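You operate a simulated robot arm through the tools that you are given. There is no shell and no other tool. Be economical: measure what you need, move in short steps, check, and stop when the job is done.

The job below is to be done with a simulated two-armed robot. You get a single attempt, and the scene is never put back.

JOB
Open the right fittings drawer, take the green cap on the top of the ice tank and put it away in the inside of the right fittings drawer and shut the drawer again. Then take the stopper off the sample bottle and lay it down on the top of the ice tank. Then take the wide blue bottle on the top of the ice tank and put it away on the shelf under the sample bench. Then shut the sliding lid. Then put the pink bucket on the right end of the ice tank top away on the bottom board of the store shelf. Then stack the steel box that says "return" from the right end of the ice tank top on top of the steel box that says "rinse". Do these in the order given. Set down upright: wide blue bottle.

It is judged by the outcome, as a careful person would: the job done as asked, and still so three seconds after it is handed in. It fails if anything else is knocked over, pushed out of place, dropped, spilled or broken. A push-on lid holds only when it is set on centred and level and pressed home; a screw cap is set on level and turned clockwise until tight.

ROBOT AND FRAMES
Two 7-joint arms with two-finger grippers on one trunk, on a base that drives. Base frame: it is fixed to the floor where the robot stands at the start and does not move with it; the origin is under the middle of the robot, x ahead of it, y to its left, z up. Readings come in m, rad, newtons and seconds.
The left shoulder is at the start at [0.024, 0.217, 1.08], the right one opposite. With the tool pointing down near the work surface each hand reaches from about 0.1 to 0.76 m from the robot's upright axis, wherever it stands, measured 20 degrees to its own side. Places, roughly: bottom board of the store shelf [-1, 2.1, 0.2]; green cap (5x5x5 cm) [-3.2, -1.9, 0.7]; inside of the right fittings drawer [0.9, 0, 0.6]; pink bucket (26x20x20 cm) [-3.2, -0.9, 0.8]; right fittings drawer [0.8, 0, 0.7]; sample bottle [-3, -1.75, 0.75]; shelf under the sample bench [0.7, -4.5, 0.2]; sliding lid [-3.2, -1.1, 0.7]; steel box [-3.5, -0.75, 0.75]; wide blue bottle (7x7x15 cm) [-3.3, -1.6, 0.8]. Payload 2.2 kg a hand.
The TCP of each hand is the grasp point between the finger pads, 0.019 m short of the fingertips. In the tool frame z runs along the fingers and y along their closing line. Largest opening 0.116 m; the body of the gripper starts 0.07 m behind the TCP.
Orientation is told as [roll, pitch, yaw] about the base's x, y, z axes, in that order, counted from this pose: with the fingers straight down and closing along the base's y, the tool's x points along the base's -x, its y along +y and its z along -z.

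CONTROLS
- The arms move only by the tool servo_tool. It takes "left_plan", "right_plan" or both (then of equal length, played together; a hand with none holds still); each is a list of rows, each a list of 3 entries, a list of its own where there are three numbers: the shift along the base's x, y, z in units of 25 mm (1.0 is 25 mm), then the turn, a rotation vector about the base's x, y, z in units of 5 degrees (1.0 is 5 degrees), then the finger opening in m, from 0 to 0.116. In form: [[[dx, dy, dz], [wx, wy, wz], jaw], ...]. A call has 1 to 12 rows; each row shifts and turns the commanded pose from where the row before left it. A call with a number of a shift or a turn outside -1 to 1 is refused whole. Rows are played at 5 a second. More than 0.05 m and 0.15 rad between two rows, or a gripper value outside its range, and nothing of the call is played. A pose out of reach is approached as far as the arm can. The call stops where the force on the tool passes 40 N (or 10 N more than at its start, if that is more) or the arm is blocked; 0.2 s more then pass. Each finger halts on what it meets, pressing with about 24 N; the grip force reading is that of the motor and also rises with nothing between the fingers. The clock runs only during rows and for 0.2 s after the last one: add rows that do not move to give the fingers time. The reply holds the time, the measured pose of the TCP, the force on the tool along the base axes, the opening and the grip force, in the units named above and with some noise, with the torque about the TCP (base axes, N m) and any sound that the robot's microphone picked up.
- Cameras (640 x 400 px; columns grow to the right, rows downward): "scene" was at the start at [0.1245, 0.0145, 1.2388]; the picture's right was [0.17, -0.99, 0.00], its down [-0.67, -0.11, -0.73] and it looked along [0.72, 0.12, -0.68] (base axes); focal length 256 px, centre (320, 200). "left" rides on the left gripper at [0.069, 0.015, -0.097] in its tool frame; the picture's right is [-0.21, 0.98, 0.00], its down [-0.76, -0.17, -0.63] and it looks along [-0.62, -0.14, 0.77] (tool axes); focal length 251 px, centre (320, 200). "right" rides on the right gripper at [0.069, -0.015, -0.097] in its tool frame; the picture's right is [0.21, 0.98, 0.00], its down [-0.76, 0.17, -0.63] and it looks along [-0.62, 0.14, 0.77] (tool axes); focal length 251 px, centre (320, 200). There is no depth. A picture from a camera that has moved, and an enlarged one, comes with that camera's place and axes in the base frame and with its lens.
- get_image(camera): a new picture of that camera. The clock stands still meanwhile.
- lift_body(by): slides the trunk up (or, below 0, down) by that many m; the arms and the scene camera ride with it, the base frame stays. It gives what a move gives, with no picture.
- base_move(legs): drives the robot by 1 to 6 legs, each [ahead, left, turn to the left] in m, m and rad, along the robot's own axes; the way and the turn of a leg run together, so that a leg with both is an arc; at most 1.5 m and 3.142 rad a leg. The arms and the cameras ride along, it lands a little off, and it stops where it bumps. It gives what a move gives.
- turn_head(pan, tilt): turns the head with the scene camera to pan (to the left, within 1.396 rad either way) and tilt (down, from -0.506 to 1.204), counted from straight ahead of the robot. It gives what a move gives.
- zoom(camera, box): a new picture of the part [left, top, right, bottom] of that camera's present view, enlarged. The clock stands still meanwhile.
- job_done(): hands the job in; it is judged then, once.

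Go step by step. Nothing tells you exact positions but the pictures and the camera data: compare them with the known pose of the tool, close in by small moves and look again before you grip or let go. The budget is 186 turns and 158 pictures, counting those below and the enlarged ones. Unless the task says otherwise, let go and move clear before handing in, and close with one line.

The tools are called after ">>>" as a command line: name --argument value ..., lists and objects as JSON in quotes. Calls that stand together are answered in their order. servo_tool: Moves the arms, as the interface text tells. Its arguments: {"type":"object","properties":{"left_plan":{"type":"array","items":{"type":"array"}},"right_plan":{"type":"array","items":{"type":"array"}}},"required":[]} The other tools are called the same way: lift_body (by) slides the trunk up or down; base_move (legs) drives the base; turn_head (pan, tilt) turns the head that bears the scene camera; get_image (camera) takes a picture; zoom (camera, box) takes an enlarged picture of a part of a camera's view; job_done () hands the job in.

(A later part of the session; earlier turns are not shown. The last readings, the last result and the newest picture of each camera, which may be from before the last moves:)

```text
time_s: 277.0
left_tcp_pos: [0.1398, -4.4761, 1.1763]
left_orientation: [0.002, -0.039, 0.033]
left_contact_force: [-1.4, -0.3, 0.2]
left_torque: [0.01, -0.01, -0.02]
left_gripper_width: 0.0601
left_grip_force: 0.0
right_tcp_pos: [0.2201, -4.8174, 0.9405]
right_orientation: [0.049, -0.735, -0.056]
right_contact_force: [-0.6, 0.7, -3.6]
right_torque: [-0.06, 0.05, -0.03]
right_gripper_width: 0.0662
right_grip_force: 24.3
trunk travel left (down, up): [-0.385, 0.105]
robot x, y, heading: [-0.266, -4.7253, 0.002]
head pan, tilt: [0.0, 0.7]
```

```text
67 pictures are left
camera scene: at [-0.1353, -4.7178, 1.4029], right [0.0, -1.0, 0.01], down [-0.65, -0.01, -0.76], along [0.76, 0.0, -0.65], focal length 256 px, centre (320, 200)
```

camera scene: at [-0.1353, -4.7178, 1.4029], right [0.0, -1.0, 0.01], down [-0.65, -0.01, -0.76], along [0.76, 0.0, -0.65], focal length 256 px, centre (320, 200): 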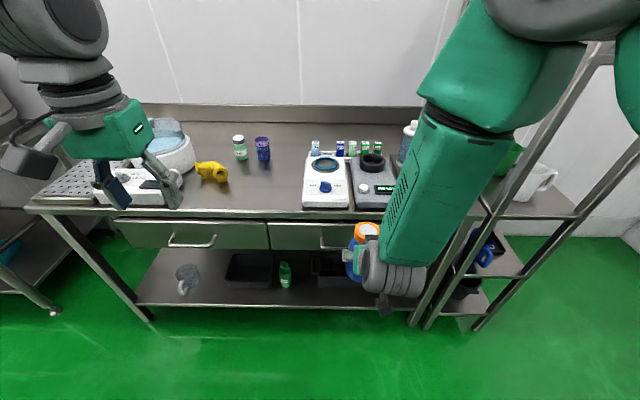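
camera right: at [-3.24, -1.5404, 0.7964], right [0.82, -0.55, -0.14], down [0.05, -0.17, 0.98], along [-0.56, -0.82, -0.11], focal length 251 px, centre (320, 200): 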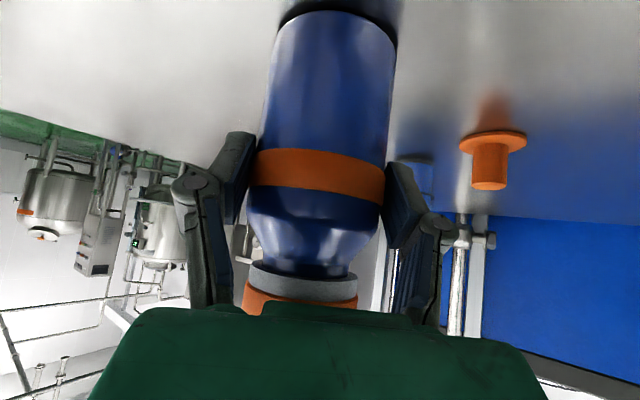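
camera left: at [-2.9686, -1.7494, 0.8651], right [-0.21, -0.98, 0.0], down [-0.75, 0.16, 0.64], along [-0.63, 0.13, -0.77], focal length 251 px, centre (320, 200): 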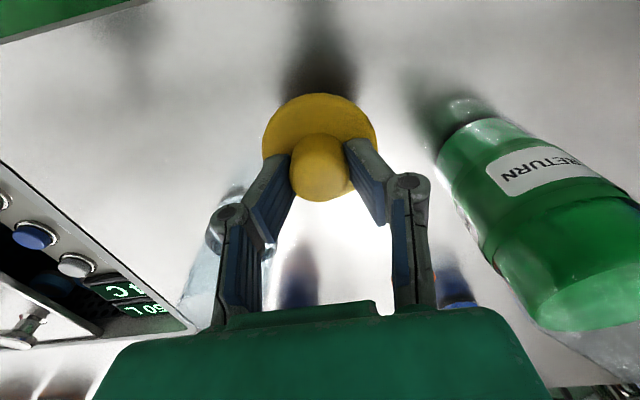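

I'll lower the trunk so the right wrist camera can look under the bench.

>>> lift_body --by -0.36

>>> get_image --camera "right"

>>> get_image --camera "scene"

```text
time_s: 280.5
left_tcp_pos: [0.1394, -4.4861, 0.8181]
left_orientation: [0.01, -0.042, 0.031]
left_contact_force: [0.3, 0.1, 0.6]
left_torque: [-0.01, -0.01, 0.02]
left_gripper_width: 0.0599
left_grip_force: 0.1
right_tcp_pos: [0.2201, -4.8261, 0.5813]
right_orientation: [0.054, -0.734, -0.061]
right_contact_force: [0.9, -0.3, -4.1]
right_torque: [0.01, 0.05, 0.01]
right_gripper_width: 0.0662
right_grip_force: 23.9
trunk travel left (down, up): [-0.025, 0.465]
robot x, y, heading: [-0.2621, -4.7291, 0.01]
head pan, tilt: [0.0, 0.7]
```

```text
66 pictures are left
camera right: at [0.1026, -4.8392, 0.6054], right [-0.14, 0.99, -0.1], down [0.14, 0.12, 0.98], along [0.98, 0.12, -0.15], focal length 251 px, centre (320, 200)
```

right: 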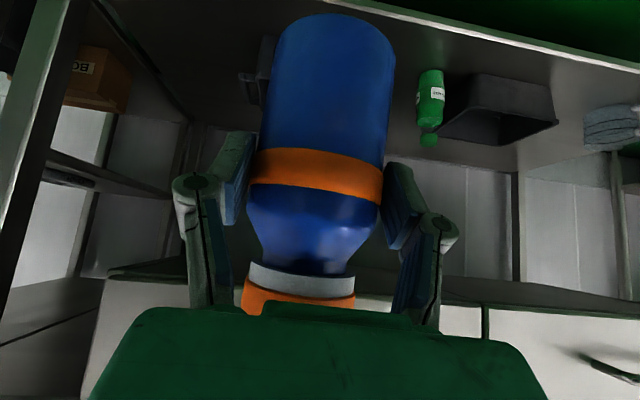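

```text
65 pictures are left
camera scene: at [-0.1369, -4.7278, 1.0431], right [0.0, -1.0, 0.0], down [-0.65, -0.01, -0.76], along [0.76, 0.0, -0.65], focal length 256 px, centre (320, 200)
```

scene: 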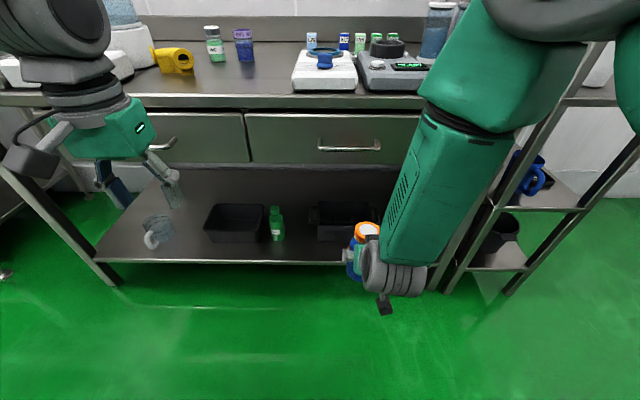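

The free space is between the second tray (edge at y≈-4.99) and the right leg (y≈-5.25), so the target is about (0.60, -5.12). I'll sidestep, settle, straighten the bottle and lower it.

>>> base_move --legs '[[0, -0.3, -0.01]]'

>>> servo_tool --right_plan '[[[0, 0, 0], [-0.18, -0.28, 0.3], 0.03], [[0, 0, 0], [-0.17, -0.29, 0.3], 0.03], [[0, 0, 0], [0, 0, 0], 0.03], [[0, 0, -0.5], [0, 0, 0], 0.03], [[0, 0, -1], [0, 0, 0], 0.03], [[0, 0, -1], [0, 0, 0], 0.03], [[0, 0, -1], [0, 0, 0], 0.03], [[0, 0, -1], [0, 0, 0], 0.03], [[0, 0, -1], [0, 0, 0], 0.03], [[0, 0, -1], [0, 0, 0], 0.03], [[0, 0, -1], [0, 0, 0], 0.03], [[0, 0, -0.5], [0, 0, 0], 0.03]]'

>>> get_image --camera "right"

>>> get_image --camera "scene"

```text
time_s: 282.5
left_tcp_pos: [0.1414, -4.7826, 0.8174]
left_orientation: [0.004, -0.042, 0.028]
left_contact_force: [0.5, 1.3, 0.7]
left_torque: [-0.01, -0.01, -0.03]
left_gripper_width: 0.06
left_grip_force: 0.0
right_tcp_pos: [0.2182, -5.1232, 0.5829]
right_orientation: [0.047, -0.74, -0.053]
right_contact_force: [1.0, 0.7, -3.5]
right_torque: [-0.06, 0.07, -0.01]
right_gripper_width: 0.0661
right_grip_force: 24.1
trunk travel left (down, up): [-0.025, 0.465]
robot x, y, heading: [-0.2623, -5.03, -0.001]
head pan, tilt: [0.0, 0.7]
```

```text
time_s: 285.1
left_tcp_pos: [0.1394, -4.7925, 0.821]
left_orientation: [0.018, -0.043, 0.027]
left_contact_force: [-0.1, -0.1, -0.1]
left_torque: [0.01, -0.02, 0.01]
left_gripper_width: 0.0598
left_grip_force: 0.0
right_tcp_pos: [0.2179, -5.1309, 0.382]
right_orientation: [0.02, -0.791, 0.017]
right_contact_force: [0.0, 0.0, -3.4]
right_torque: [0.01, 0.06, 0.02]
right_gripper_width: 0.0663
right_grip_force: 24.4
trunk travel left (down, up): [-0.025, 0.465]
robot x, y, heading: [-0.2628, -5.0294, 0.0]
head pan, tilt: [0.0, 0.7]
```

```text
64 pictures are left
camera right: at [0.1014, -5.1482, 0.4007], right [-0.18, 0.97, -0.14], down [0.08, 0.15, 0.98], along [0.98, 0.17, -0.1], focal length 251 px, centre (320, 200)
```

right: 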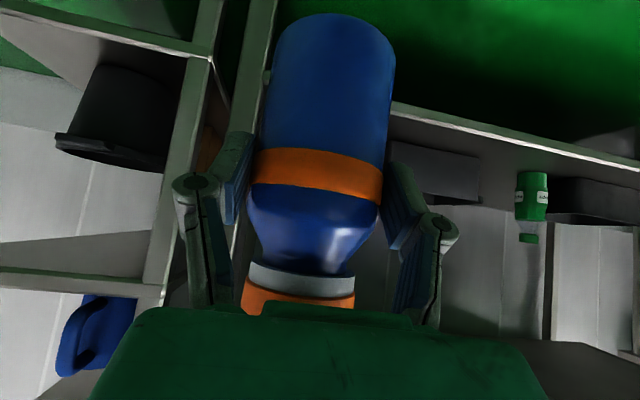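

```text
63 pictures are left
camera scene: at [-0.1359, -5.0311, 1.043], right [0.0, -1.0, 0.0], down [-0.65, 0.0, -0.76], along [0.76, 0.0, -0.65], focal length 256 px, centre (320, 200)
```

scene: 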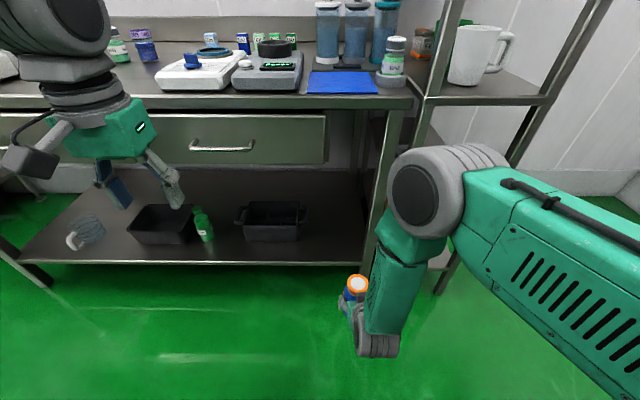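

The free spot is now clearly visible, centred at about y=-5.09. I'll extend and lower the arm in front of the shelf first so the elbow stays under the bench, then drive in.

>>> servo_tool --right_plan '[[[0.4, 0.15, -0.2], [0, 0, 0], 0.03], [[0.7, 0.2, -0.3], [0, 0, 0], 0.03], [[0.8, 0.25, -0.4], [0, 0, 0], 0.03], [[0.8, 0.25, -0.4], [0, 0, 0], 0.03], [[0.8, 0.25, -0.4], [0, 0, 0], 0.03], [[0.8, 0.25, -0.4], [0, 0, 0], 0.03], [[0.6, 0.25, -0.4], [0, 0, 0], 0.03], [[0.3, 0, -0.2], [0, 0, 0], 0.03], [[0, 0, 0], [0, 0, 0], 0.03]]'

>>> get_image --camera "scene"

>>> get_image --camera "right"

```text
time_s: 287.1
left_tcp_pos: [0.1388, -4.7906, 0.8194]
left_orientation: [0.013, -0.042, 0.028]
left_contact_force: [-0.3, 0.6, 0.2]
left_torque: [0.03, 0.0, -0.03]
left_gripper_width: 0.0602
left_grip_force: 0.0
right_tcp_pos: [0.345, -5.0885, 0.3141]
right_orientation: [0.018, -0.791, 0.019]
right_contact_force: [0.4, 0.4, -3.9]
right_torque: [-0.01, 0.05, 0.01]
right_gripper_width: 0.0664
right_grip_force: 23.8
trunk travel left (down, up): [-0.025, 0.465]
robot x, y, heading: [-0.2632, -5.0249, -0.001]
head pan, tilt: [0.0, 0.7]
```

```text
62 pictures are left
camera scene: at [-0.1356, -5.0289, 1.0429], right [0.0, -1.0, 0.0], down [-0.65, 0.0, -0.76], along [0.76, 0.0, -0.65], focal length 256 px, centre (320, 200)
```

scene: 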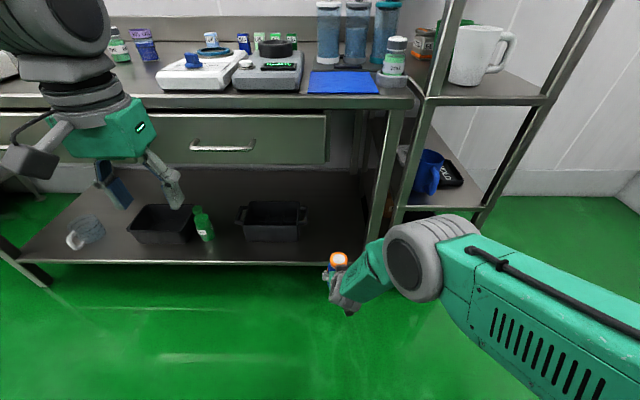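

```text
61 pictures are left
camera right: at [0.2298, -5.1074, 0.3327], right [-0.18, 0.97, -0.14], down [0.08, 0.16, 0.98], along [0.98, 0.17, -0.1], focal length 251 px, centre (320, 200)
```

right: 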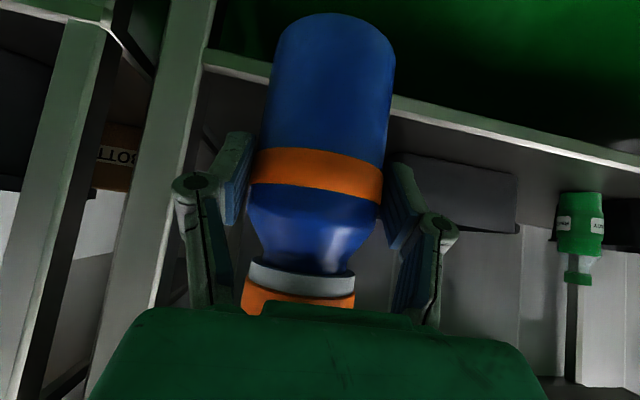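

The elbow would hit the bench leg if I drove straight in. I'll shift the base left 12 cm, bring the hand back right, then advance mostly with arm extension.

>>> base_move --legs '[[0, 0.12, 0]]'

>>> servo_tool --right_plan '[[[0, -0.4, 0], [0, 0, 0], 0.03], [[0, -0.8, 0], [0, 0, 0], 0.03], [[0, -0.9, 0], [0, 0, 0], 0.03], [[0, -0.9, 0], [0, 0, 0], 0.03], [[0, -0.9, 0], [0, 0, 0], 0.03], [[0, -0.7, 0], [0, 0, 0], 0.03], [[0, -0.2, 0], [0, 0, 0], 0.03], [[0, 0, 0], [0, 0, 0], 0.03], [[0, 0, 0], [0, 0, 0], 0.03], [[0, 0, 0], [0, 0, 0], 0.03], [[0, 0, 0], [0, 0, 0], 0.03]]'

>>> base_move --legs '[[0.1, 0, 0]]'

>>> get_image --camera "scene"

>>> get_image --camera "right"

```text
time_s: 288.4
left_tcp_pos: [0.1397, -4.683, 0.8227]
left_orientation: [0.026, -0.043, 0.024]
left_contact_force: [0.2, -0.1, -0.8]
left_torque: [0.03, 0.01, 0.01]
left_gripper_width: 0.0601
left_grip_force: 0.0
right_tcp_pos: [0.3464, -4.9768, 0.3134]
right_orientation: [0.035, -0.789, 0.005]
right_contact_force: [-0.6, -2.1, -4.1]
right_torque: [0.04, 0.08, 0.0]
right_gripper_width: 0.0665
right_grip_force: 24.0
trunk travel left (down, up): [-0.025, 0.465]
robot x, y, heading: [-0.2603, -4.9137, -0.0]
head pan, tilt: [0.0, 0.7]
```

```text
time_s: 290.8
left_tcp_pos: [0.1372, -4.6614, 0.8173]
left_orientation: [0.002, -0.043, 0.027]
left_contact_force: [-0.1, 1.2, 0.4]
left_torque: [-0.05, -0.01, 0.01]
left_gripper_width: 0.0601
left_grip_force: 0.0
right_tcp_pos: [0.3454, -5.0853, 0.3163]
right_orientation: [0.0, -0.794, 0.032]
right_contact_force: [-0.1, 0.2, -3.5]
right_torque: [-0.06, 0.07, -0.04]
right_gripper_width: 0.0664
right_grip_force: 24.2
trunk travel left (down, up): [-0.025, 0.465]
robot x, y, heading: [-0.2609, -4.9091, 0.0]
head pan, tilt: [0.0, 0.7]
```

```text
time_s: 291.9
left_tcp_pos: [0.2378, -4.6733, 0.82]
left_orientation: [0.014, -0.046, 0.026]
left_contact_force: [-0.6, 0.2, -0.6]
left_torque: [0.03, 0.02, 0.02]
left_gripper_width: 0.06
left_grip_force: 0.1
right_tcp_pos: [0.4455, -5.0943, 0.3145]
right_orientation: [0.016, -0.791, 0.019]
right_contact_force: [-0.5, -0.3, -4.2]
right_torque: [0.08, 0.02, 0.04]
right_gripper_width: 0.0665
right_grip_force: 23.4
trunk travel left (down, up): [-0.025, 0.465]
robot x, y, heading: [-0.1612, -4.912, -0.003]
head pan, tilt: [0.0, 0.7]
```

```text
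60 pictures are left
camera scene: at [-0.0348, -4.9174, 1.0427], right [0.0, -1.0, 0.0], down [-0.65, 0.0, -0.76], along [0.76, 0.0, -0.65], focal length 256 px, centre (320, 200)
```

scene: 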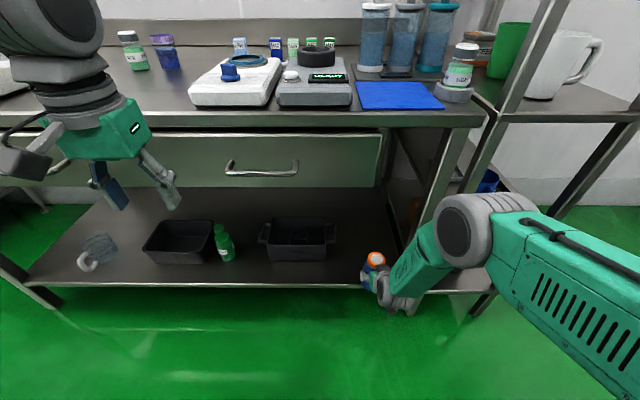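

```text
59 pictures are left
camera right: at [0.3287, -5.1128, 0.3325], right [-0.18, 0.97, -0.14], down [0.08, 0.16, 0.98], along [0.98, 0.17, -0.1], focal length 251 px, centre (320, 200)
```

right: 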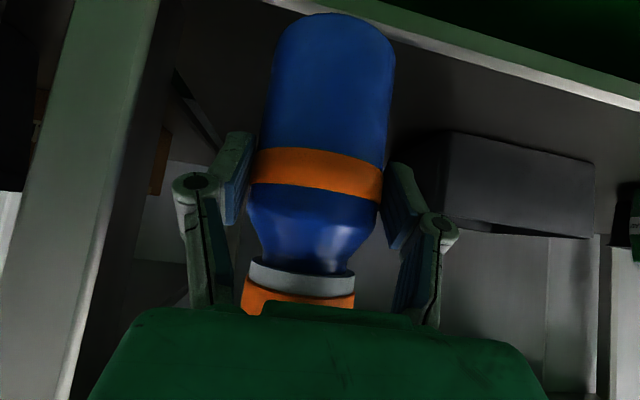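

I'll extend the arm over the shelf.

>>> servo_tool --right_plan '[[[0.4, 0, 0], [0, 0, 0], 0.03], [[0.8, 0, 0], [0, 0, 0], 0.03], [[0.9, 0, 0], [0, 0, 0], 0.03], [[0.9, 0, 0], [0, 0, 0], 0.03], [[0.9, 0, 0], [0, 0, 0], 0.03], [[0.7, 0, 0], [0, 0, 0], 0.03], [[0.3, 0, 0], [0, 0, 0], 0.03], [[0, 0, 0], [0, 0, 0], 0.03]]'

>>> get_image --camera "scene"

>>> get_image --camera "right"

```text
time_s: 293.7
left_tcp_pos: [0.2336, -4.6715, 0.8213]
left_orientation: [0.012, -0.048, 0.026]
left_contact_force: [0.6, 0.3, -0.3]
left_torque: [0.03, -0.01, 0.0]
left_gripper_width: 0.06
left_grip_force: 0.0
right_tcp_pos: [0.5584, -5.1026, 0.3149]
right_orientation: [0.005, -0.799, 0.017]
right_contact_force: [-0.6, -0.1, -4.1]
right_torque: [0.0, 0.1, 0.0]
right_gripper_width: 0.0664
right_grip_force: 24.0
right hand out of reach, approached as far as the arm can: row 6, 7
trunk travel left (down, up): [-0.025, 0.465]
robot x, y, heading: [-0.1601, -4.9142, -0.003]
head pan, tilt: [0.0, 0.7]
```

```text
58 pictures are left
camera scene: at [-0.0357, -4.914, 1.0429], right [0.0, -1.0, 0.0], down [-0.65, 0.0, -0.76], along [0.76, 0.0, -0.65], focal length 256 px, centre (320, 200)
```

scene: 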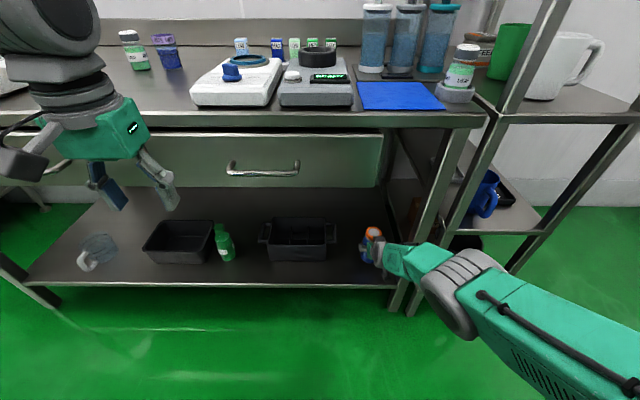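

```text
57 pictures are left
camera right: at [0.4416, -5.1199, 0.3333], right [-0.17, 0.97, -0.15], down [0.07, 0.16, 0.98], along [0.98, 0.16, -0.1], focal length 251 px, centre (320, 200)
```

right: 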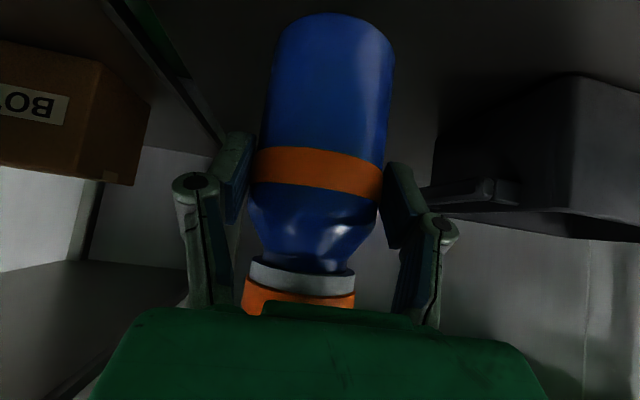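

It's almost at full stretch. I'll nudge the base forward 4 cm for slack, then lower the bottle to the board.

>>> base_move --legs '[[0.04, 0, 0]]'

>>> servo_tool --right_plan '[[[0, 0, 0], [0, 0.1, 0], 0.03], [[0, 0, -0.3], [0, 0, 0], 0.03], [[0, 0, -0.4], [0, 0, 0], 0.03], [[0, 0, -0.3], [0, 0, 0], 0.03], [[0, 0, 0], [0, 0, 0], 0.03]]'

>>> get_image --camera "scene"

```text
time_s: 294.6
left_tcp_pos: [0.2765, -4.6708, 0.8212]
left_orientation: [0.011, -0.047, 0.026]
left_contact_force: [0.3, 0.3, -0.5]
left_torque: [0.03, 0.01, -0.03]
left_gripper_width: 0.06
left_grip_force: 0.1
right_tcp_pos: [0.5979, -5.1038, 0.3141]
right_orientation: [0.004, -0.798, 0.017]
right_contact_force: [-0.1, -0.2, -4.7]
right_torque: [0.0, 0.05, 0.01]
right_gripper_width: 0.0662
right_grip_force: 23.8
trunk travel left (down, up): [-0.025, 0.465]
robot x, y, heading: [-0.1234, -4.9144, 0.001]
head pan, tilt: [0.0, 0.7]
```

```text
time_s: 295.8
left_tcp_pos: [0.2714, -4.6711, 0.8222]
left_orientation: [0.013, -0.051, 0.024]
left_contact_force: [0.1, 0.5, 0.3]
left_torque: [0.0, -0.01, -0.01]
left_gripper_width: 0.06
left_grip_force: 0.0
right_tcp_pos: [0.5992, -5.109, 0.3069]
right_orientation: [0.005, -0.792, 0.015]
right_contact_force: [-0.5, 0.1, -5.0]
right_torque: [0.03, 0.05, 0.0]
right_gripper_width: 0.0663
right_grip_force: 24.0
right hand out of reach, approached as far as the arm can: row 2, 3, 4
trunk travel left (down, up): [-0.025, 0.465]
robot x, y, heading: [-0.1264, -4.9142, -0.002]
head pan, tilt: [0.0, 0.7]
```

```text
56 pictures are left
camera scene: at [0.0043, -4.9143, 1.0429], right [0.0, -1.0, 0.0], down [-0.65, 0.0, -0.76], along [0.76, 0.0, -0.65], focal length 256 px, centre (320, 200)
```

scene: 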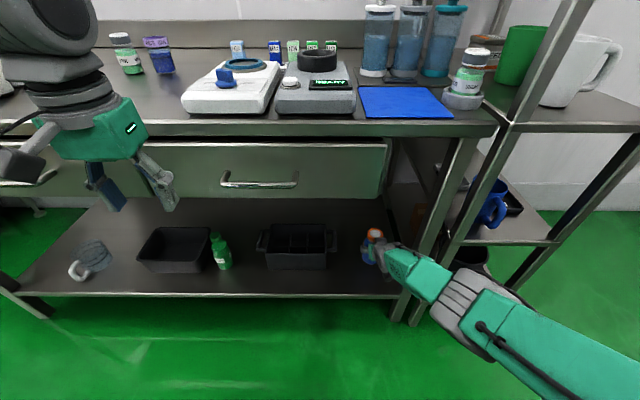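

>>> servo_tool --right_plan '[[[-0.3, 0, 0], [0, 0, 0], 0.03], [[-0.3, 0, 0], [0, 0, 0], 0.03], [[-0.3, 0, 0], [0, 0, 0], 0.03], [[-0.2, 0, -0.1], [0, 0, 0], 0.03], [[0, 0, 0], [0, 0, 0], 0.03]]'

>>> lift_body --by -0.01

>>> zoom --camera "scene" --box '[300, 180, 460, 320]'

```text
time_s: 297.0
left_tcp_pos: [0.2726, -4.6716, 0.8222]
left_orientation: [0.01, -0.051, 0.025]
left_contact_force: [-0.6, 0.4, 0.5]
left_torque: [-0.01, -0.01, -0.04]
left_gripper_width: 0.0599
left_grip_force: 0.1
right_tcp_pos: [0.5708, -5.1104, 0.3057]
right_orientation: [0.006, -0.794, 0.016]
right_contact_force: [0.4, 0.2, -4.4]
right_torque: [-0.01, 0.08, 0.03]
right_gripper_width: 0.0662
right_grip_force: 24.0
right hand out of reach, approached as far as the arm can: row 1
trunk travel left (down, up): [-0.025, 0.465]
robot x, y, heading: [-0.1241, -4.9079, -0.006]
head pan, tilt: [0.0, 0.7]
```

```text
time_s: 297.6
left_tcp_pos: [0.272, -4.6712, 0.813]
left_orientation: [0.012, -0.053, 0.025]
left_contact_force: [0.3, 0.4, -0.4]
left_torque: [0.04, -0.03, 0.01]
left_gripper_width: 0.0598
left_grip_force: 0.0
right_tcp_pos: [0.5694, -5.1091, 0.2965]
right_orientation: [0.004, -0.793, 0.017]
right_contact_force: [-0.2, -0.1, -4.6]
right_torque: [0.04, 0.06, -0.04]
right_gripper_width: 0.066
right_grip_force: 24.5
trunk travel left (down, up): [-0.015, 0.475]
robot x, y, heading: [-0.1228, -4.9162, -0.005]
head pan, tilt: [0.0, 0.7]
```

```text
2.86 times, centred on (380, 250) of scene
camera zoom: at [0.004, -4.914, 1.0329], right [0.0, -1.0, 0.0], down [-0.65, 0.0, -0.76], along [0.76, 0.0, -0.65], focal length 732 px, centre (149, 57)
```

zoom: 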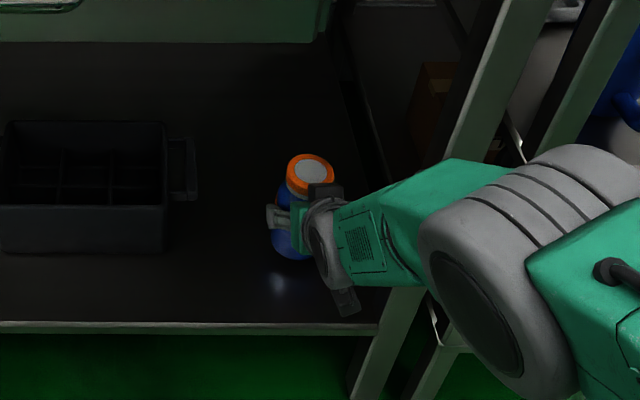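

>>> servo_tool --right_plan '[[[0, 0, -0.3], [0, 0, 0], 0.03], [[0, 0, -0.1], [0, 0, 0], 0.03], [[0, 0, 0], [0, 0, 0], 0.03]]'

>>> servo_tool --right_plan '[[[0, 0, -0.15], [0, 0, 0], 0.03], [[0, 0, 0], [0, 0, 0], 0.03]]'

>>> servo_tool --right_plan '[[[0, 0, -0.15], [0, 0, 0], 0.03], [[0, 0, 0], [0, 0, 0], 0.03]]'

```text
time_s: 298.4
left_tcp_pos: [0.272, -4.6706, 0.8132]
left_orientation: [0.009, -0.048, 0.023]
left_contact_force: [-0.6, 0.0, -0.5]
left_torque: [-0.03, -0.01, -0.03]
left_gripper_width: 0.0596
left_grip_force: 0.0
right_tcp_pos: [0.5702, -5.1098, 0.2861]
right_orientation: [0.006, -0.792, 0.017]
right_contact_force: [0.4, -0.7, -3.9]
right_torque: [-0.02, 0.07, -0.02]
right_gripper_width: 0.0661
right_grip_force: 24.3
trunk travel left (down, up): [-0.015, 0.475]
robot x, y, heading: [-0.1237, -4.9104, -0.004]
head pan, tilt: [0.0, 0.7]
```

```text
time_s: 299.0
left_tcp_pos: [0.2718, -4.6703, 0.8136]
left_orientation: [0.012, -0.05, 0.025]
left_contact_force: [1.2, -0.2, -1.2]
left_torque: [0.0, -0.04, 0.03]
left_gripper_width: 0.0599
left_grip_force: 0.1
right_tcp_pos: [0.5703, -5.1102, 0.2806]
right_orientation: [0.005, -0.792, 0.018]
right_contact_force: [0.5, -0.2, -4.4]
right_torque: [-0.02, 0.07, 0.07]
right_gripper_width: 0.0663
right_grip_force: 24.2
trunk travel left (down, up): [-0.015, 0.475]
robot x, y, heading: [-0.1237, -4.9162, -0.002]
head pan, tilt: [0.0, 0.7]
```

```text
time_s: 299.6
left_tcp_pos: [0.2713, -4.6706, 0.8126]
left_orientation: [0.009, -0.054, 0.025]
left_contact_force: [0.6, 0.2, -0.2]
left_torque: [-0.01, -0.04, 0.05]
left_gripper_width: 0.0599
left_grip_force: 0.0
right_tcp_pos: [0.5722, -5.111, 0.2781]
right_orientation: [0.006, -0.793, 0.018]
right_contact_force: [-0.5, 0.1, 0.0]
right_torque: [0.0, 0.08, 0.02]
right_gripper_width: 0.0662
right_grip_force: 24.5
trunk travel left (down, up): [-0.015, 0.475]
robot x, y, heading: [-0.125, -4.915, -0.0]
head pan, tilt: [0.0, 0.7]
```

The bottle touches the board. I'll press lightly, open, and back straight out with the base.

>>> servo_tool --right_plan '[[[0, 0, -0.08], [0, 0, 0], 0.03], [[0, 0, 0], [0, 0, 0], 0.07], [[0, 0, 0], [0, 0, 0], 0.085], [[0, 0, 0], [0, 0, 0], 0.1], [[0, 0, 0], [0, 0, 0], 0.1], [[-0.4, 0, 0.1], [0, 0, 0], 0.1], [[-0.6, 0, 0.2], [0, 0, 0], 0.1], [[-0.6, 0, 0.2], [0, 0, 0], 0.1]]'

>>> get_image --camera "right"

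```text
time_s: 301.4
left_tcp_pos: [0.2707, -4.6711, 0.813]
left_orientation: [0.01, -0.053, 0.024]
left_contact_force: [-0.3, 0.0, 1.2]
left_torque: [0.02, 0.02, 0.01]
left_gripper_width: 0.0598
left_grip_force: 0.1
right_tcp_pos: [0.5294, -5.1086, 0.2896]
right_orientation: [0.005, -0.791, 0.018]
right_contact_force: [-0.1, 0.3, -0.1]
right_torque: [-0.01, 0.0, -0.02]
right_gripper_width: 0.0999
right_grip_force: 0.1
trunk travel left (down, up): [-0.015, 0.475]
robot x, y, heading: [-0.125, -4.916, 0.002]
head pan, tilt: [0.0, 0.7]
```

```text
54 pictures are left
camera right: at [0.4129, -5.1261, 0.3077], right [-0.17, 0.97, -0.15], down [0.08, 0.16, 0.98], along [0.98, 0.16, -0.1], focal length 251 px, centre (320, 200)
```

right: 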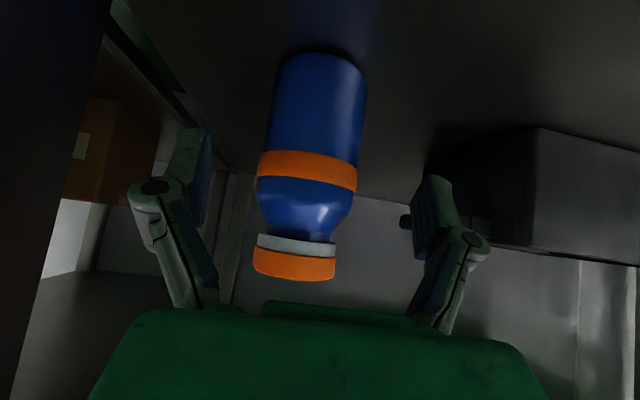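

The bottle stands on its own on the shelf. I'll back the base out, raise the trunk and check.

>>> base_move --legs '[[-0.4, 0, 0]]'

>>> zoom --camera "scene" --box '[200, 80, 480, 280]'

```text
time_s: 303.8
left_tcp_pos: [-0.1254, -4.6722, 0.8134]
left_orientation: [0.011, -0.051, 0.022]
left_contact_force: [0.4, -0.7, 0.2]
left_torque: [-0.02, 0.0, 0.02]
left_gripper_width: 0.0597
left_grip_force: 0.0
right_tcp_pos: [0.1307, -5.1105, 0.2893]
right_orientation: [0.005, -0.794, 0.014]
right_contact_force: [0.0, 0.2, 0.0]
right_torque: [0.04, 0.0, 0.0]
right_gripper_width: 0.0999
right_grip_force: 0.1
trunk travel left (down, up): [-0.015, 0.475]
robot x, y, heading: [-0.5208, -4.9146, -0.004]
head pan, tilt: [0.0, 0.7]
```

```text
2.00 times, centred on (340, 180) of scene
camera zoom: at [-0.3946, -4.9132, 1.0331], right [0.0, -1.0, 0.0], down [-0.65, 0.0, -0.76], along [0.76, 0.0, -0.65], focal length 512 px, centre (280, 240)
```

zoom: 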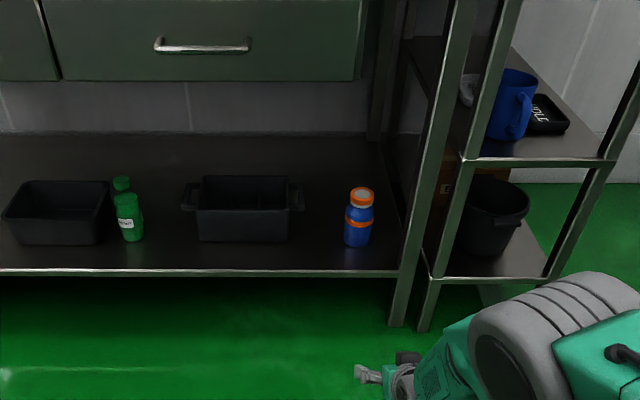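

The wide blue bottle stands upright on the shelf. Now I'll bring the arms back to fingers-down and drive back to the tank for the lid.

>>> servo_tool --right_plan '[[[0, 0.2, 0.6], [0, 0.76, 0], 0.06], [[0, 0.2, 1], [0, 0.76, 0], 0.06], [[0, 0.2, 1], [0, 0.76, 0], 0.06], [[0, 0.2, 1], [0, 0.76, 0], 0.06], [[0, 0, 1], [0, 0.76, 0], 0.06], [[0, 0, 1], [0, 0.76, 0], 0.06], [[0, 0, 1], [0, 0.76, 0], 0.06], [[0, 0, 1], [0, 0.76, 0], 0.06], [[0, 0, 1], [0, 0.76, 0], 0.06], [[0, 0, 1], [0, 0.76, 0], 0.06], [[0, 0, 1], [0, 0.76, 0], 0.06], [[0, 0, 1], [0, 0.75, 0], 0.06]]'

>>> lift_body --by 0.21

>>> servo_tool --right_plan '[[[0, 0, 1], [0, 0, 0], 0.06], [[0, 0, 1], [0, 0, 0], 0.06], [[0, 0, 1], [0, 0, 0], 0.06], [[0, 0, 1], [0, 0, 0], 0.06], [[0, 0, 1], [0, 0, 0], 0.06], [[0, 0, 1], [0, 0, 0], 0.06], [[0, 0, 1], [0, 0, 0], 0.06], [[0, 0, 1], [0, 0, 0], 0.06]]'

>>> base_move --legs '[[0, 0, 1.575], [0, -0.3, 0], [1.5, 0, 0], [1.4, 0, 0], [0, 0, 1.571], [1.4, 0, 0]]'

>>> get_image --camera "scene"

```text
time_s: 306.4
left_tcp_pos: [-0.1281, -4.6712, 0.8132]
left_orientation: [0.01, -0.055, 0.023]
left_contact_force: [0.4, 0.1, -0.1]
left_torque: [0.02, 0.02, -0.05]
left_gripper_width: 0.0601
left_grip_force: 0.0
right_tcp_pos: [0.1314, -5.0897, 0.5802]
right_orientation: [0.013, 0.0, 0.01]
right_contact_force: [0.5, -0.4, -0.6]
right_torque: [0.03, 0.01, -0.03]
right_gripper_width: 0.0598
right_grip_force: 0.0
trunk travel left (down, up): [-0.015, 0.475]
robot x, y, heading: [-0.5188, -4.9158, -0.005]
head pan, tilt: [0.0, 0.7]
```

```text
time_s: 308.7
left_tcp_pos: [-0.1279, -4.6704, 1.0239]
left_orientation: [0.011, -0.055, 0.023]
left_contact_force: [0.3, 0.9, 0.1]
left_torque: [0.01, -0.01, -0.03]
left_gripper_width: 0.0598
left_grip_force: 0.1
right_tcp_pos: [0.1313, -5.0908, 0.7906]
right_orientation: [0.014, 0.0, 0.012]
right_contact_force: [-0.1, -0.2, -0.2]
right_torque: [-0.01, 0.01, 0.0]
right_gripper_width: 0.0599
right_grip_force: 0.0
trunk travel left (down, up): [-0.225, 0.265]
robot x, y, heading: [-0.5211, -4.9128, -0.003]
head pan, tilt: [0.0, 0.7]
```

```text
time_s: 310.5
left_tcp_pos: [-0.127, -4.6705, 1.0246]
left_orientation: [0.009, -0.055, 0.025]
left_contact_force: [-0.1, -0.2, 1.0]
left_torque: [0.03, -0.02, -0.01]
left_gripper_width: 0.06
left_grip_force: 0.1
right_tcp_pos: [0.1314, -5.089, 0.9911]
right_orientation: [0.016, -0.002, 0.01]
right_contact_force: [-0.2, -0.1, 0.2]
right_torque: [0.0, -0.01, 0.02]
right_gripper_width: 0.0602
right_grip_force: 0.0
trunk travel left (down, up): [-0.225, 0.265]
robot x, y, heading: [-0.5214, -4.9093, -0.007]
head pan, tilt: [0.0, 0.7]
```

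```text
time_s: 340.3
left_tcp_pos: [-1.9576, -2.1966, 1.0251]
left_orientation: [0.015, -0.056, 3.129]
left_contact_force: [-0.6, 0.3, -0.1]
left_torque: [-0.02, 0.0, 0.0]
left_gripper_width: 0.0601
left_grip_force: 0.1
right_tcp_pos: [-2.202, -1.7689, 0.989]
right_orientation: [0.02, 0.002, 3.116]
right_contact_force: [-0.6, 0.8, -0.5]
right_torque: [-0.02, 0.0, 0.01]
right_gripper_width: 0.0601
right_grip_force: 0.0
trunk travel left (down, up): [-0.225, 0.265]
robot x, y, heading: [-1.5548, -1.9744, 3.105]
head pan, tilt: [0.0, 0.7]
```

```text
52 pictures are left
camera scene: at [-1.6849, -1.9639, 1.243], right [0.04, 1.0, 0.0], down [0.65, -0.03, -0.76], along [-0.76, 0.03, -0.65], focal length 256 px, centre (320, 200)
```

scene: 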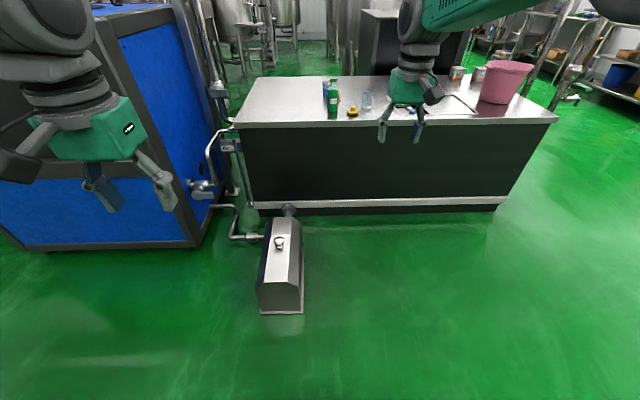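

I'll sidestep right and drive up to the lid.

>>> base_move --legs '[[0, -0.68, 0.036], [0.9, 0, 0]]'

>>> servo_tool --left_plan '[[[0, 0, 0], [0, 0, 0], 0.06], [[0, 0, 0], [0, 0, 0], 0.06], [[0, 0, 0], [0, 0, 0], 0.06], [[0, 0, 0], [0, 0, 0], 0.06], [[0, 0, 0], [0, 0, 0], 0.06], [[0, 0, 0], [0, 0, 0], 0.06], [[0, 0, 0], [0, 0, 0], 0.06], [[0, 0, 0], [0, 0, 0], 0.06], [[0, 0, 0], [0, 0, 0], 0.06], [[0, 0, 0], [0, 0, 0], 0.06]]'

>>> get_image --camera "scene"

>>> get_image --camera "right"

```text
time_s: 348.3
left_tcp_pos: [-2.82, -1.5482, 1.0242]
left_orientation: [0.007, -0.058, -3.099]
left_contact_force: [0.2, 0.2, 1.0]
left_torque: [-0.02, -0.01, 0.01]
left_gripper_width: 0.0602
left_grip_force: 0.1
right_tcp_pos: [-3.0881, -1.1346, 0.9919]
right_orientation: [0.011, -0.004, -3.113]
right_contact_force: [0.3, 0.7, -0.2]
right_torque: [0.06, 0.03, 0.0]
right_gripper_width: 0.0601
right_grip_force: 0.0
trunk travel left (down, up): [-0.225, 0.265]
robot x, y, heading: [-2.4346, -1.2933, -3.132]
head pan, tilt: [0.0, 0.7]
```

```text
time_s: 350.5
left_tcp_pos: [-2.8176, -1.542, 1.0238]
left_orientation: [0.015, -0.053, -3.102]
left_contact_force: [-0.8, -0.2, 0.3]
left_torque: [0.0, -0.03, -0.04]
left_gripper_width: 0.06
left_grip_force: 0.0
right_tcp_pos: [-3.0854, -1.1291, 0.9931]
right_orientation: [0.016, -0.005, -3.112]
right_contact_force: [0.5, -0.7, 0.5]
right_torque: [0.01, -0.01, -0.01]
right_gripper_width: 0.0599
right_grip_force: 0.2
trunk travel left (down, up): [-0.225, 0.265]
robot x, y, heading: [-2.4346, -1.3006, -3.129]
head pan, tilt: [0.0, 0.7]
```

```text
51 pictures are left
camera scene: at [-2.5633, -1.2975, 1.243], right [-0.01, 1.0, 0.0], down [0.65, 0.01, -0.76], along [-0.76, -0.01, -0.65], focal length 256 px, centre (320, 200)
```

scene: 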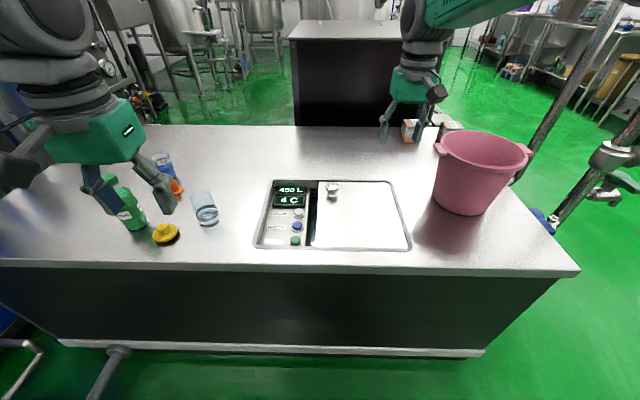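

```text
50 pictures are left
camera right: at [-3.0159, -1.1091, 1.089], right [0.24, -0.97, 0.02], down [-0.75, -0.18, 0.64], along [-0.62, -0.17, -0.77], focal length 251 px, centre (320, 200)
```

right: 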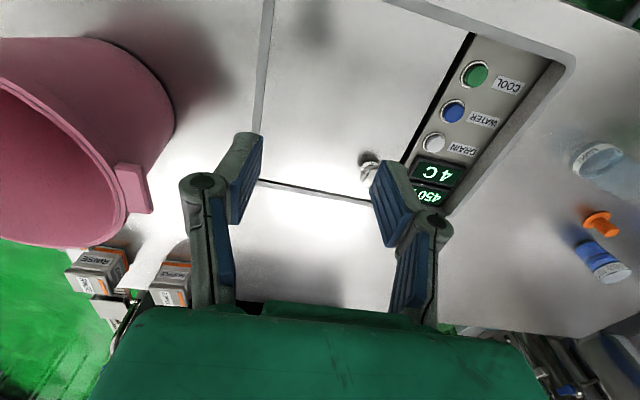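

>>> zoom --camera "scene" --box '[240, 165, 430, 260]'

```text
3.37 times, centred on (335, 212) of scene
camera zoom: at [-2.5633, -1.2975, 1.243], right [-0.01, 1.0, 0.0], down [0.65, 0.01, -0.76], along [-0.76, -0.01, -0.65], focal length 863 px, centre (270, 158)
```

zoom: 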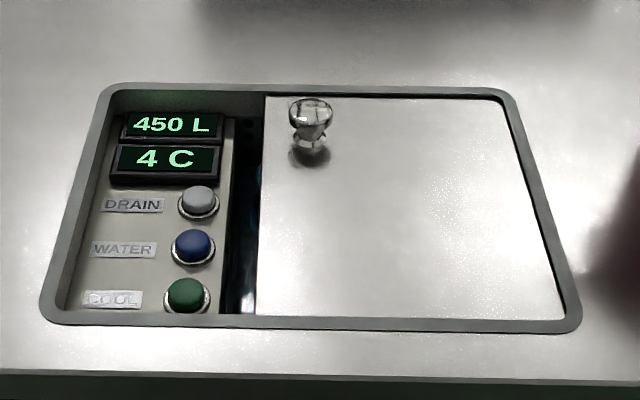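

The lid leaves a dark gap at its left, so it must slide left (-y) against the panel. The knob is at about (-3.205, -1.26). I'll drive a bit closer and lower the right fist to the right of the knob.

>>> base_move --legs '[[0.11, 0, -0.01]]'

>>> servo_tool --right_plan '[[[0, -0.4, 0], [0, 0, -0.2], 0.0], [[0, -0.8, 0], [0, 0, -0.2], 0.0], [[0, -0.8, -0.5], [0, 0, 0], 0.0], [[0, -0.6, -1], [0, 0, 0], 0.0], [[0, 0, -1], [0, 0, 0], 0.0], [[0, 0, -1], [0, 0, 0], 0.0], [[0, 0, -1], [0, 0, 0], 0.0], [[0, 0, -1], [0, 0, 0], 0.0], [[0, 0, -1], [0, 0, 0], 0.0], [[0, 0, -0.5], [0, 0, 0], 0.0], [[0, 0, 0], [0, 0, 0], 0.0], [[0, 0, 0], [0, 0, 0], 0.0]]'

>>> get_image --camera "right"

>>> get_image --camera "scene"

```text
time_s: 351.7
left_tcp_pos: [-2.9279, -1.539, 1.0251]
left_orientation: [0.014, -0.052, -3.11]
left_contact_force: [0.3, 0.4, 0.6]
left_torque: [0.01, -0.03, 0.01]
left_gripper_width: 0.0598
left_grip_force: 0.0
right_tcp_pos: [-3.1925, -1.1238, 0.9919]
right_orientation: [0.017, -0.005, -3.122]
right_contact_force: [0.4, -0.5, -0.8]
right_torque: [-0.04, 0.01, 0.02]
right_gripper_width: 0.0598
right_grip_force: 0.1
trunk travel left (down, up): [-0.225, 0.265]
robot x, y, heading: [-2.5425, -1.2989, -3.132]
head pan, tilt: [0.0, 0.7]
```

```text
time_s: 354.3
left_tcp_pos: [-2.926, -1.5374, 1.0207]
left_orientation: [0.016, -0.046, -3.111]
left_contact_force: [0.0, 0.4, -0.5]
left_torque: [0.03, 0.0, 0.0]
left_gripper_width: 0.06
left_grip_force: 0.1
right_tcp_pos: [-3.1898, -1.187, 0.818]
right_orientation: [0.02, -0.007, 3.127]
right_contact_force: [-0.2, -1.1, -0.9]
right_torque: [0.02, -0.03, -0.03]
right_gripper_width: 0.0001
right_grip_force: 23.8
trunk travel left (down, up): [-0.225, 0.265]
robot x, y, heading: [-2.5431, -1.2983, -3.139]
head pan, tilt: [0.0, 0.7]
```

```text
48 pictures are left
camera right: at [-3.1198, -1.1698, 0.9142], right [0.2, -0.98, 0.02], down [-0.75, -0.14, 0.64], along [-0.63, -0.14, -0.77], focal length 251 px, centre (320, 200)
```

right: 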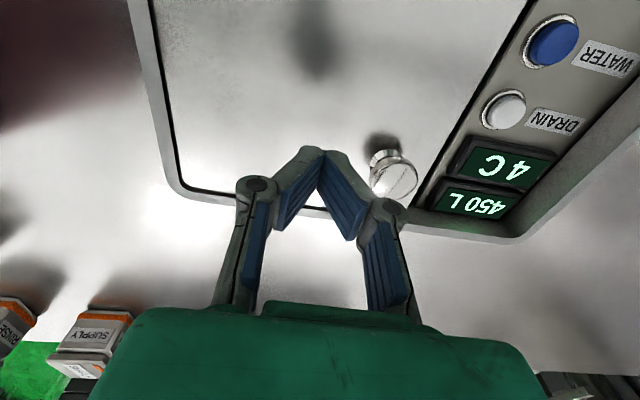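

```text
47 pictures are left
camera scene: at [-2.6724, -1.2989, 1.243], right [-0.01, 1.0, 0.0], down [0.65, 0.0, -0.76], along [-0.76, 0.0, -0.65], focal length 256 px, centre (320, 200)
```

scene: 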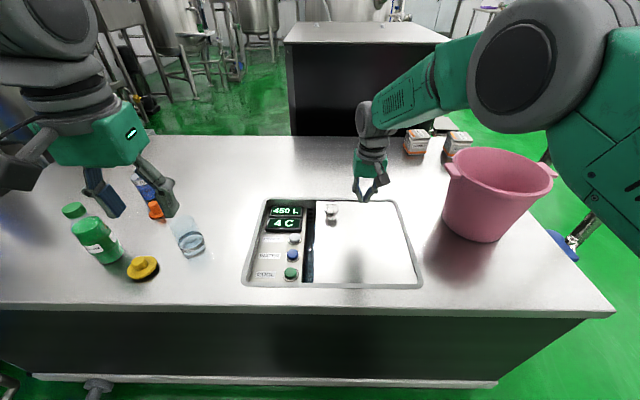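

The knob is at about (-3.225, -1.256). I'll shift back, descend next to it, then push left.

>>> servo_tool --right_plan '[[[-0.7, 0, 0], [0, 0, 0], 0.0], [[-0.7, 0, -0.5], [0, 0, 0], 0.0], [[0, 0, -0.9], [0, 0, 0], 0.0], [[0, 0, -0.9], [0, 0, 0], 0.0], [[0, 0, -0.8], [0, 0, 0], 0.0], [[0, 0, 0], [0, 0, 0], 0.0]]'

>>> get_image --camera "right"

```text
time_s: 355.7
left_tcp_pos: [-2.9235, -1.5377, 1.0215]
left_orientation: [0.017, -0.044, -3.11]
left_contact_force: [-0.3, -0.7, -0.4]
left_torque: [-0.01, 0.01, 0.01]
left_gripper_width: 0.0601
left_grip_force: 0.1
right_tcp_pos: [-3.225, -1.1851, 0.7414]
right_orientation: [0.021, -0.006, 3.126]
right_contact_force: [-0.7, 0.3, 0.0]
right_torque: [0.0, 0.01, 0.0]
right_gripper_width: 0.0001
right_grip_force: 23.3
trunk travel left (down, up): [-0.225, 0.265]
robot x, y, heading: [-2.5406, -1.2957, -3.138]
head pan, tilt: [0.0, 0.7]
```

```text
46 pictures are left
camera right: at [-3.1557, -1.1686, 0.8367], right [0.2, -0.98, 0.02], down [-0.75, -0.14, 0.64], along [-0.63, -0.14, -0.77], focal length 251 px, centre (320, 200)
```

right: 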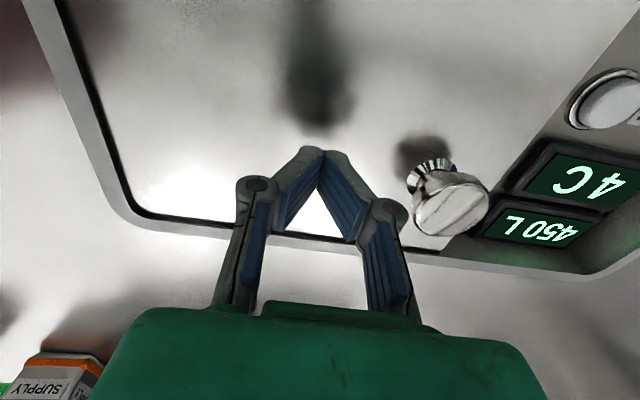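

>>> servo_tool --right_plan '[[[0, -0.4, -0.4], [0, 0, 0], 0.0], [[0, -0.5, 0], [0, 0, 0], 0.0], [[0, -0.5, 0], [0, 0, 0], 0.0], [[0, -0.5, 0], [0, 0, 0], 0.0], [[0, -0.5, 0], [0, 0, 0], 0.0], [[0, -0.4, 0], [0, 0, 0], 0.0]]'

>>> zoom --camera "scene" --box '[230, 170, 440, 300]'

```text
time_s: 357.1
left_tcp_pos: [-2.9255, -1.5365, 1.023]
left_orientation: [0.016, -0.045, -3.11]
left_contact_force: [0.7, 0.4, 0.9]
left_torque: [-0.01, -0.03, 0.05]
left_gripper_width: 0.06
left_grip_force: 0.0
right_tcp_pos: [-3.2149, -1.2523, 0.7341]
right_orientation: [0.019, -0.007, 3.126]
right_contact_force: [0.4, 3.0, 0.8]
right_torque: [-0.02, 0.02, -0.02]
right_gripper_width: 0.0
right_grip_force: 23.7
right hand out of reach, approached as far as the arm can: row 4, 5, 6
trunk travel left (down, up): [-0.225, 0.265]
robot x, y, heading: [-2.5435, -1.2965, -3.136]
head pan, tilt: [0.0, 0.7]
```

```text
3.05 times, centred on (335, 235) of scene
camera zoom: at [-2.6722, -1.2988, 1.243], right [0.0, 1.0, 0.0], down [0.65, 0.0, -0.76], along [-0.76, 0.0, -0.65], focal length 781 px, centre (274, 93)
```

zoom: 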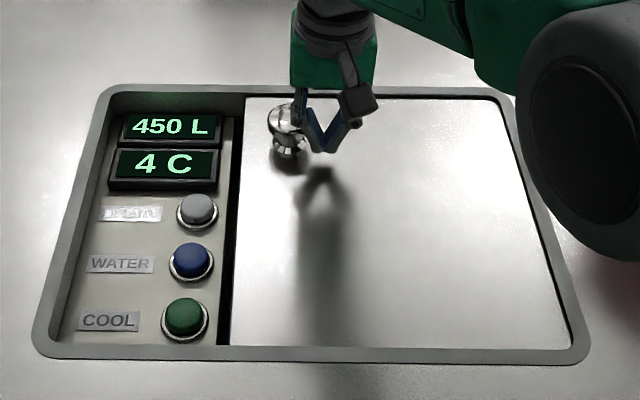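

The gap is closing with little force. I'll keep pushing.

>>> servo_tool --right_plan '[[[0.3, -0.3, 0], [0, 0, 0], 0.0], [[0.1, -0.3, 0], [0, 0, 0], 0.0], [[0, -0.3, 0], [0, 0, 0], 0.0], [[0, -0.3, 0], [0, 0, 0], 0.0], [[0, 0, 0], [0, 0, 0], 0.0]]'

>>> zoom --camera "scene" --box '[230, 170, 440, 300]'

```text
time_s: 358.3
left_tcp_pos: [-2.9258, -1.5374, 1.0236]
left_orientation: [0.015, -0.046, -3.109]
left_contact_force: [-0.9, 1.2, -0.2]
left_torque: [0.02, 0.02, -0.02]
left_gripper_width: 0.0601
left_grip_force: 0.1
right_tcp_pos: [-3.2043, -1.283, 0.7327]
right_orientation: [0.021, -0.007, 3.126]
right_contact_force: [0.1, 0.7, 0.8]
right_torque: [0.02, 0.06, -0.02]
right_gripper_width: 0.0
right_grip_force: 24.1
trunk travel left (down, up): [-0.225, 0.265]
robot x, y, heading: [-2.5431, -1.2976, -3.133]
head pan, tilt: [0.0, 0.7]
```

```text
3.05 times, centred on (335, 235) of scene
camera zoom: at [-2.6722, -1.2994, 1.243], right [0.0, 1.0, 0.0], down [0.65, 0.0, -0.76], along [-0.76, 0.0, -0.65], focal length 781 px, centre (274, 93)
```

zoom: 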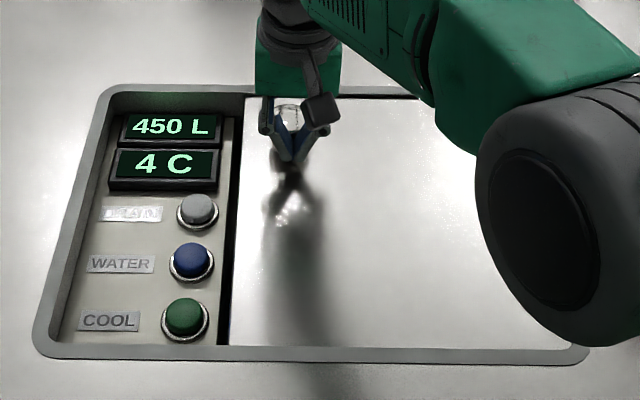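

The fist slipped past in front of the knob. I'll go back to its right side, drive 3 cm closer for reach, and push again.

>>> servo_tool --right_plan '[[[0, 0.6, 0], [0, 0, 0], 0.0], [[0, 0.9, 0], [0, 0, 0], 0.0], [[0, 0.9, 0], [0, 0, 0], 0.0], [[0, 0.3, 0], [0, 0, 0], 0.0]]'

>>> base_move --legs '[[0.035, 0, 0]]'

>>> servo_tool --right_plan '[[[0, 0, 0], [0, 0, 0], 0.0], [[0, 0, 0], [0, 0, 0], 0.0], [[0, 0, 0], [0, 0, 0], 0.0], [[0, 0, 0], [0, 0, 0], 0.0], [[0, 0, 0], [0, 0, 0], 0.0]]'

>>> get_image --camera "right"

```text
time_s: 359.0
left_tcp_pos: [-2.9204, -1.5339, 1.0217]
left_orientation: [0.016, -0.043, -3.109]
left_contact_force: [0.0, -0.2, 0.1]
left_torque: [-0.01, -0.05, 0.01]
left_gripper_width: 0.06
left_grip_force: 0.0
right_tcp_pos: [-3.2069, -1.2494, 0.7301]
right_orientation: [0.023, 0.014, 3.132]
right_contact_force: [22.5, 0.2, 12.2]
right_torque: [-0.19, 0.13, 0.4]
right_gripper_width: 0.0
right_grip_force: 24.1
right hand out of reach, approached as far as the arm can: row 2, 3
trunk travel left (down, up): [-0.225, 0.265]
robot x, y, heading: [-2.544, -1.2977, -3.139]
head pan, tilt: [0.0, 0.7]
stopped in row 3 (right hand): the force on the tool passed its limit at 46 N (the readings are from after the stop); the commanded pose is now the measured one
```

```text
time_s: 359.8
left_tcp_pos: [-2.9259, -1.535, 1.0215]
left_orientation: [0.017, -0.042, -3.109]
left_contact_force: [0.0, 0.0, 0.5]
left_torque: [-0.01, 0.05, 0.0]
left_gripper_width: 0.0602
left_grip_force: 0.0
right_tcp_pos: [-3.2062, -1.2528, 0.7288]
right_orientation: [0.023, 0.035, 3.138]
right_contact_force: [19.0, -1.7, 12.5]
right_torque: [-0.2, 0.17, 0.35]
right_gripper_width: 0.0003
right_grip_force: 24.1
trunk travel left (down, up): [-0.225, 0.265]
robot x, y, heading: [-2.5509, -1.2978, -3.137]
head pan, tilt: [0.0, 0.7]
stopped in leg 1: the force on the tool passed its limit at 59 N (the readings are from after the stop); the commanded pose is now the measured one
```

```text
time_s: 361.0
left_tcp_pos: [-2.925, -1.5369, 1.0213]
left_orientation: [0.017, -0.04, -3.11]
left_contact_force: [-0.2, -0.1, 0.0]
left_torque: [-0.01, -0.02, 0.01]
left_gripper_width: 0.06
left_grip_force: 0.1
right_tcp_pos: [-3.2068, -1.2528, 0.7285]
right_orientation: [0.021, 0.033, 3.138]
right_contact_force: [27.0, -1.1, 8.4]
right_torque: [-0.14, 0.14, 0.52]
right_gripper_width: 0.0
right_grip_force: 23.7
trunk travel left (down, up): [-0.225, 0.265]
robot x, y, heading: [-2.5495, -1.2986, -3.13]
head pan, tilt: [0.0, 0.7]
```

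```text
43 pictures are left
camera right: at [-3.1412, -1.2353, 0.827], right [0.21, -0.98, 0.03], down [-0.78, -0.15, 0.61], along [-0.59, -0.15, -0.79], focal length 251 px, centre (320, 200)
```

right: 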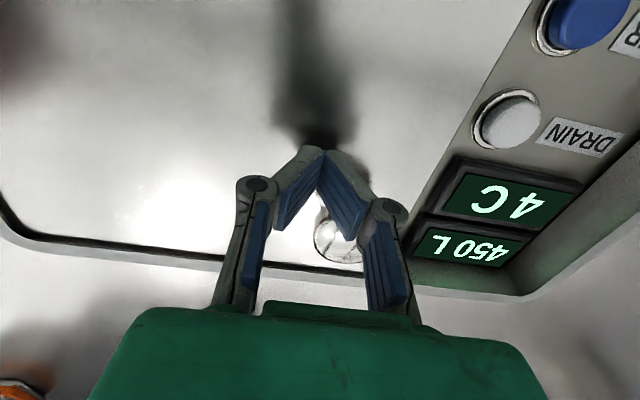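

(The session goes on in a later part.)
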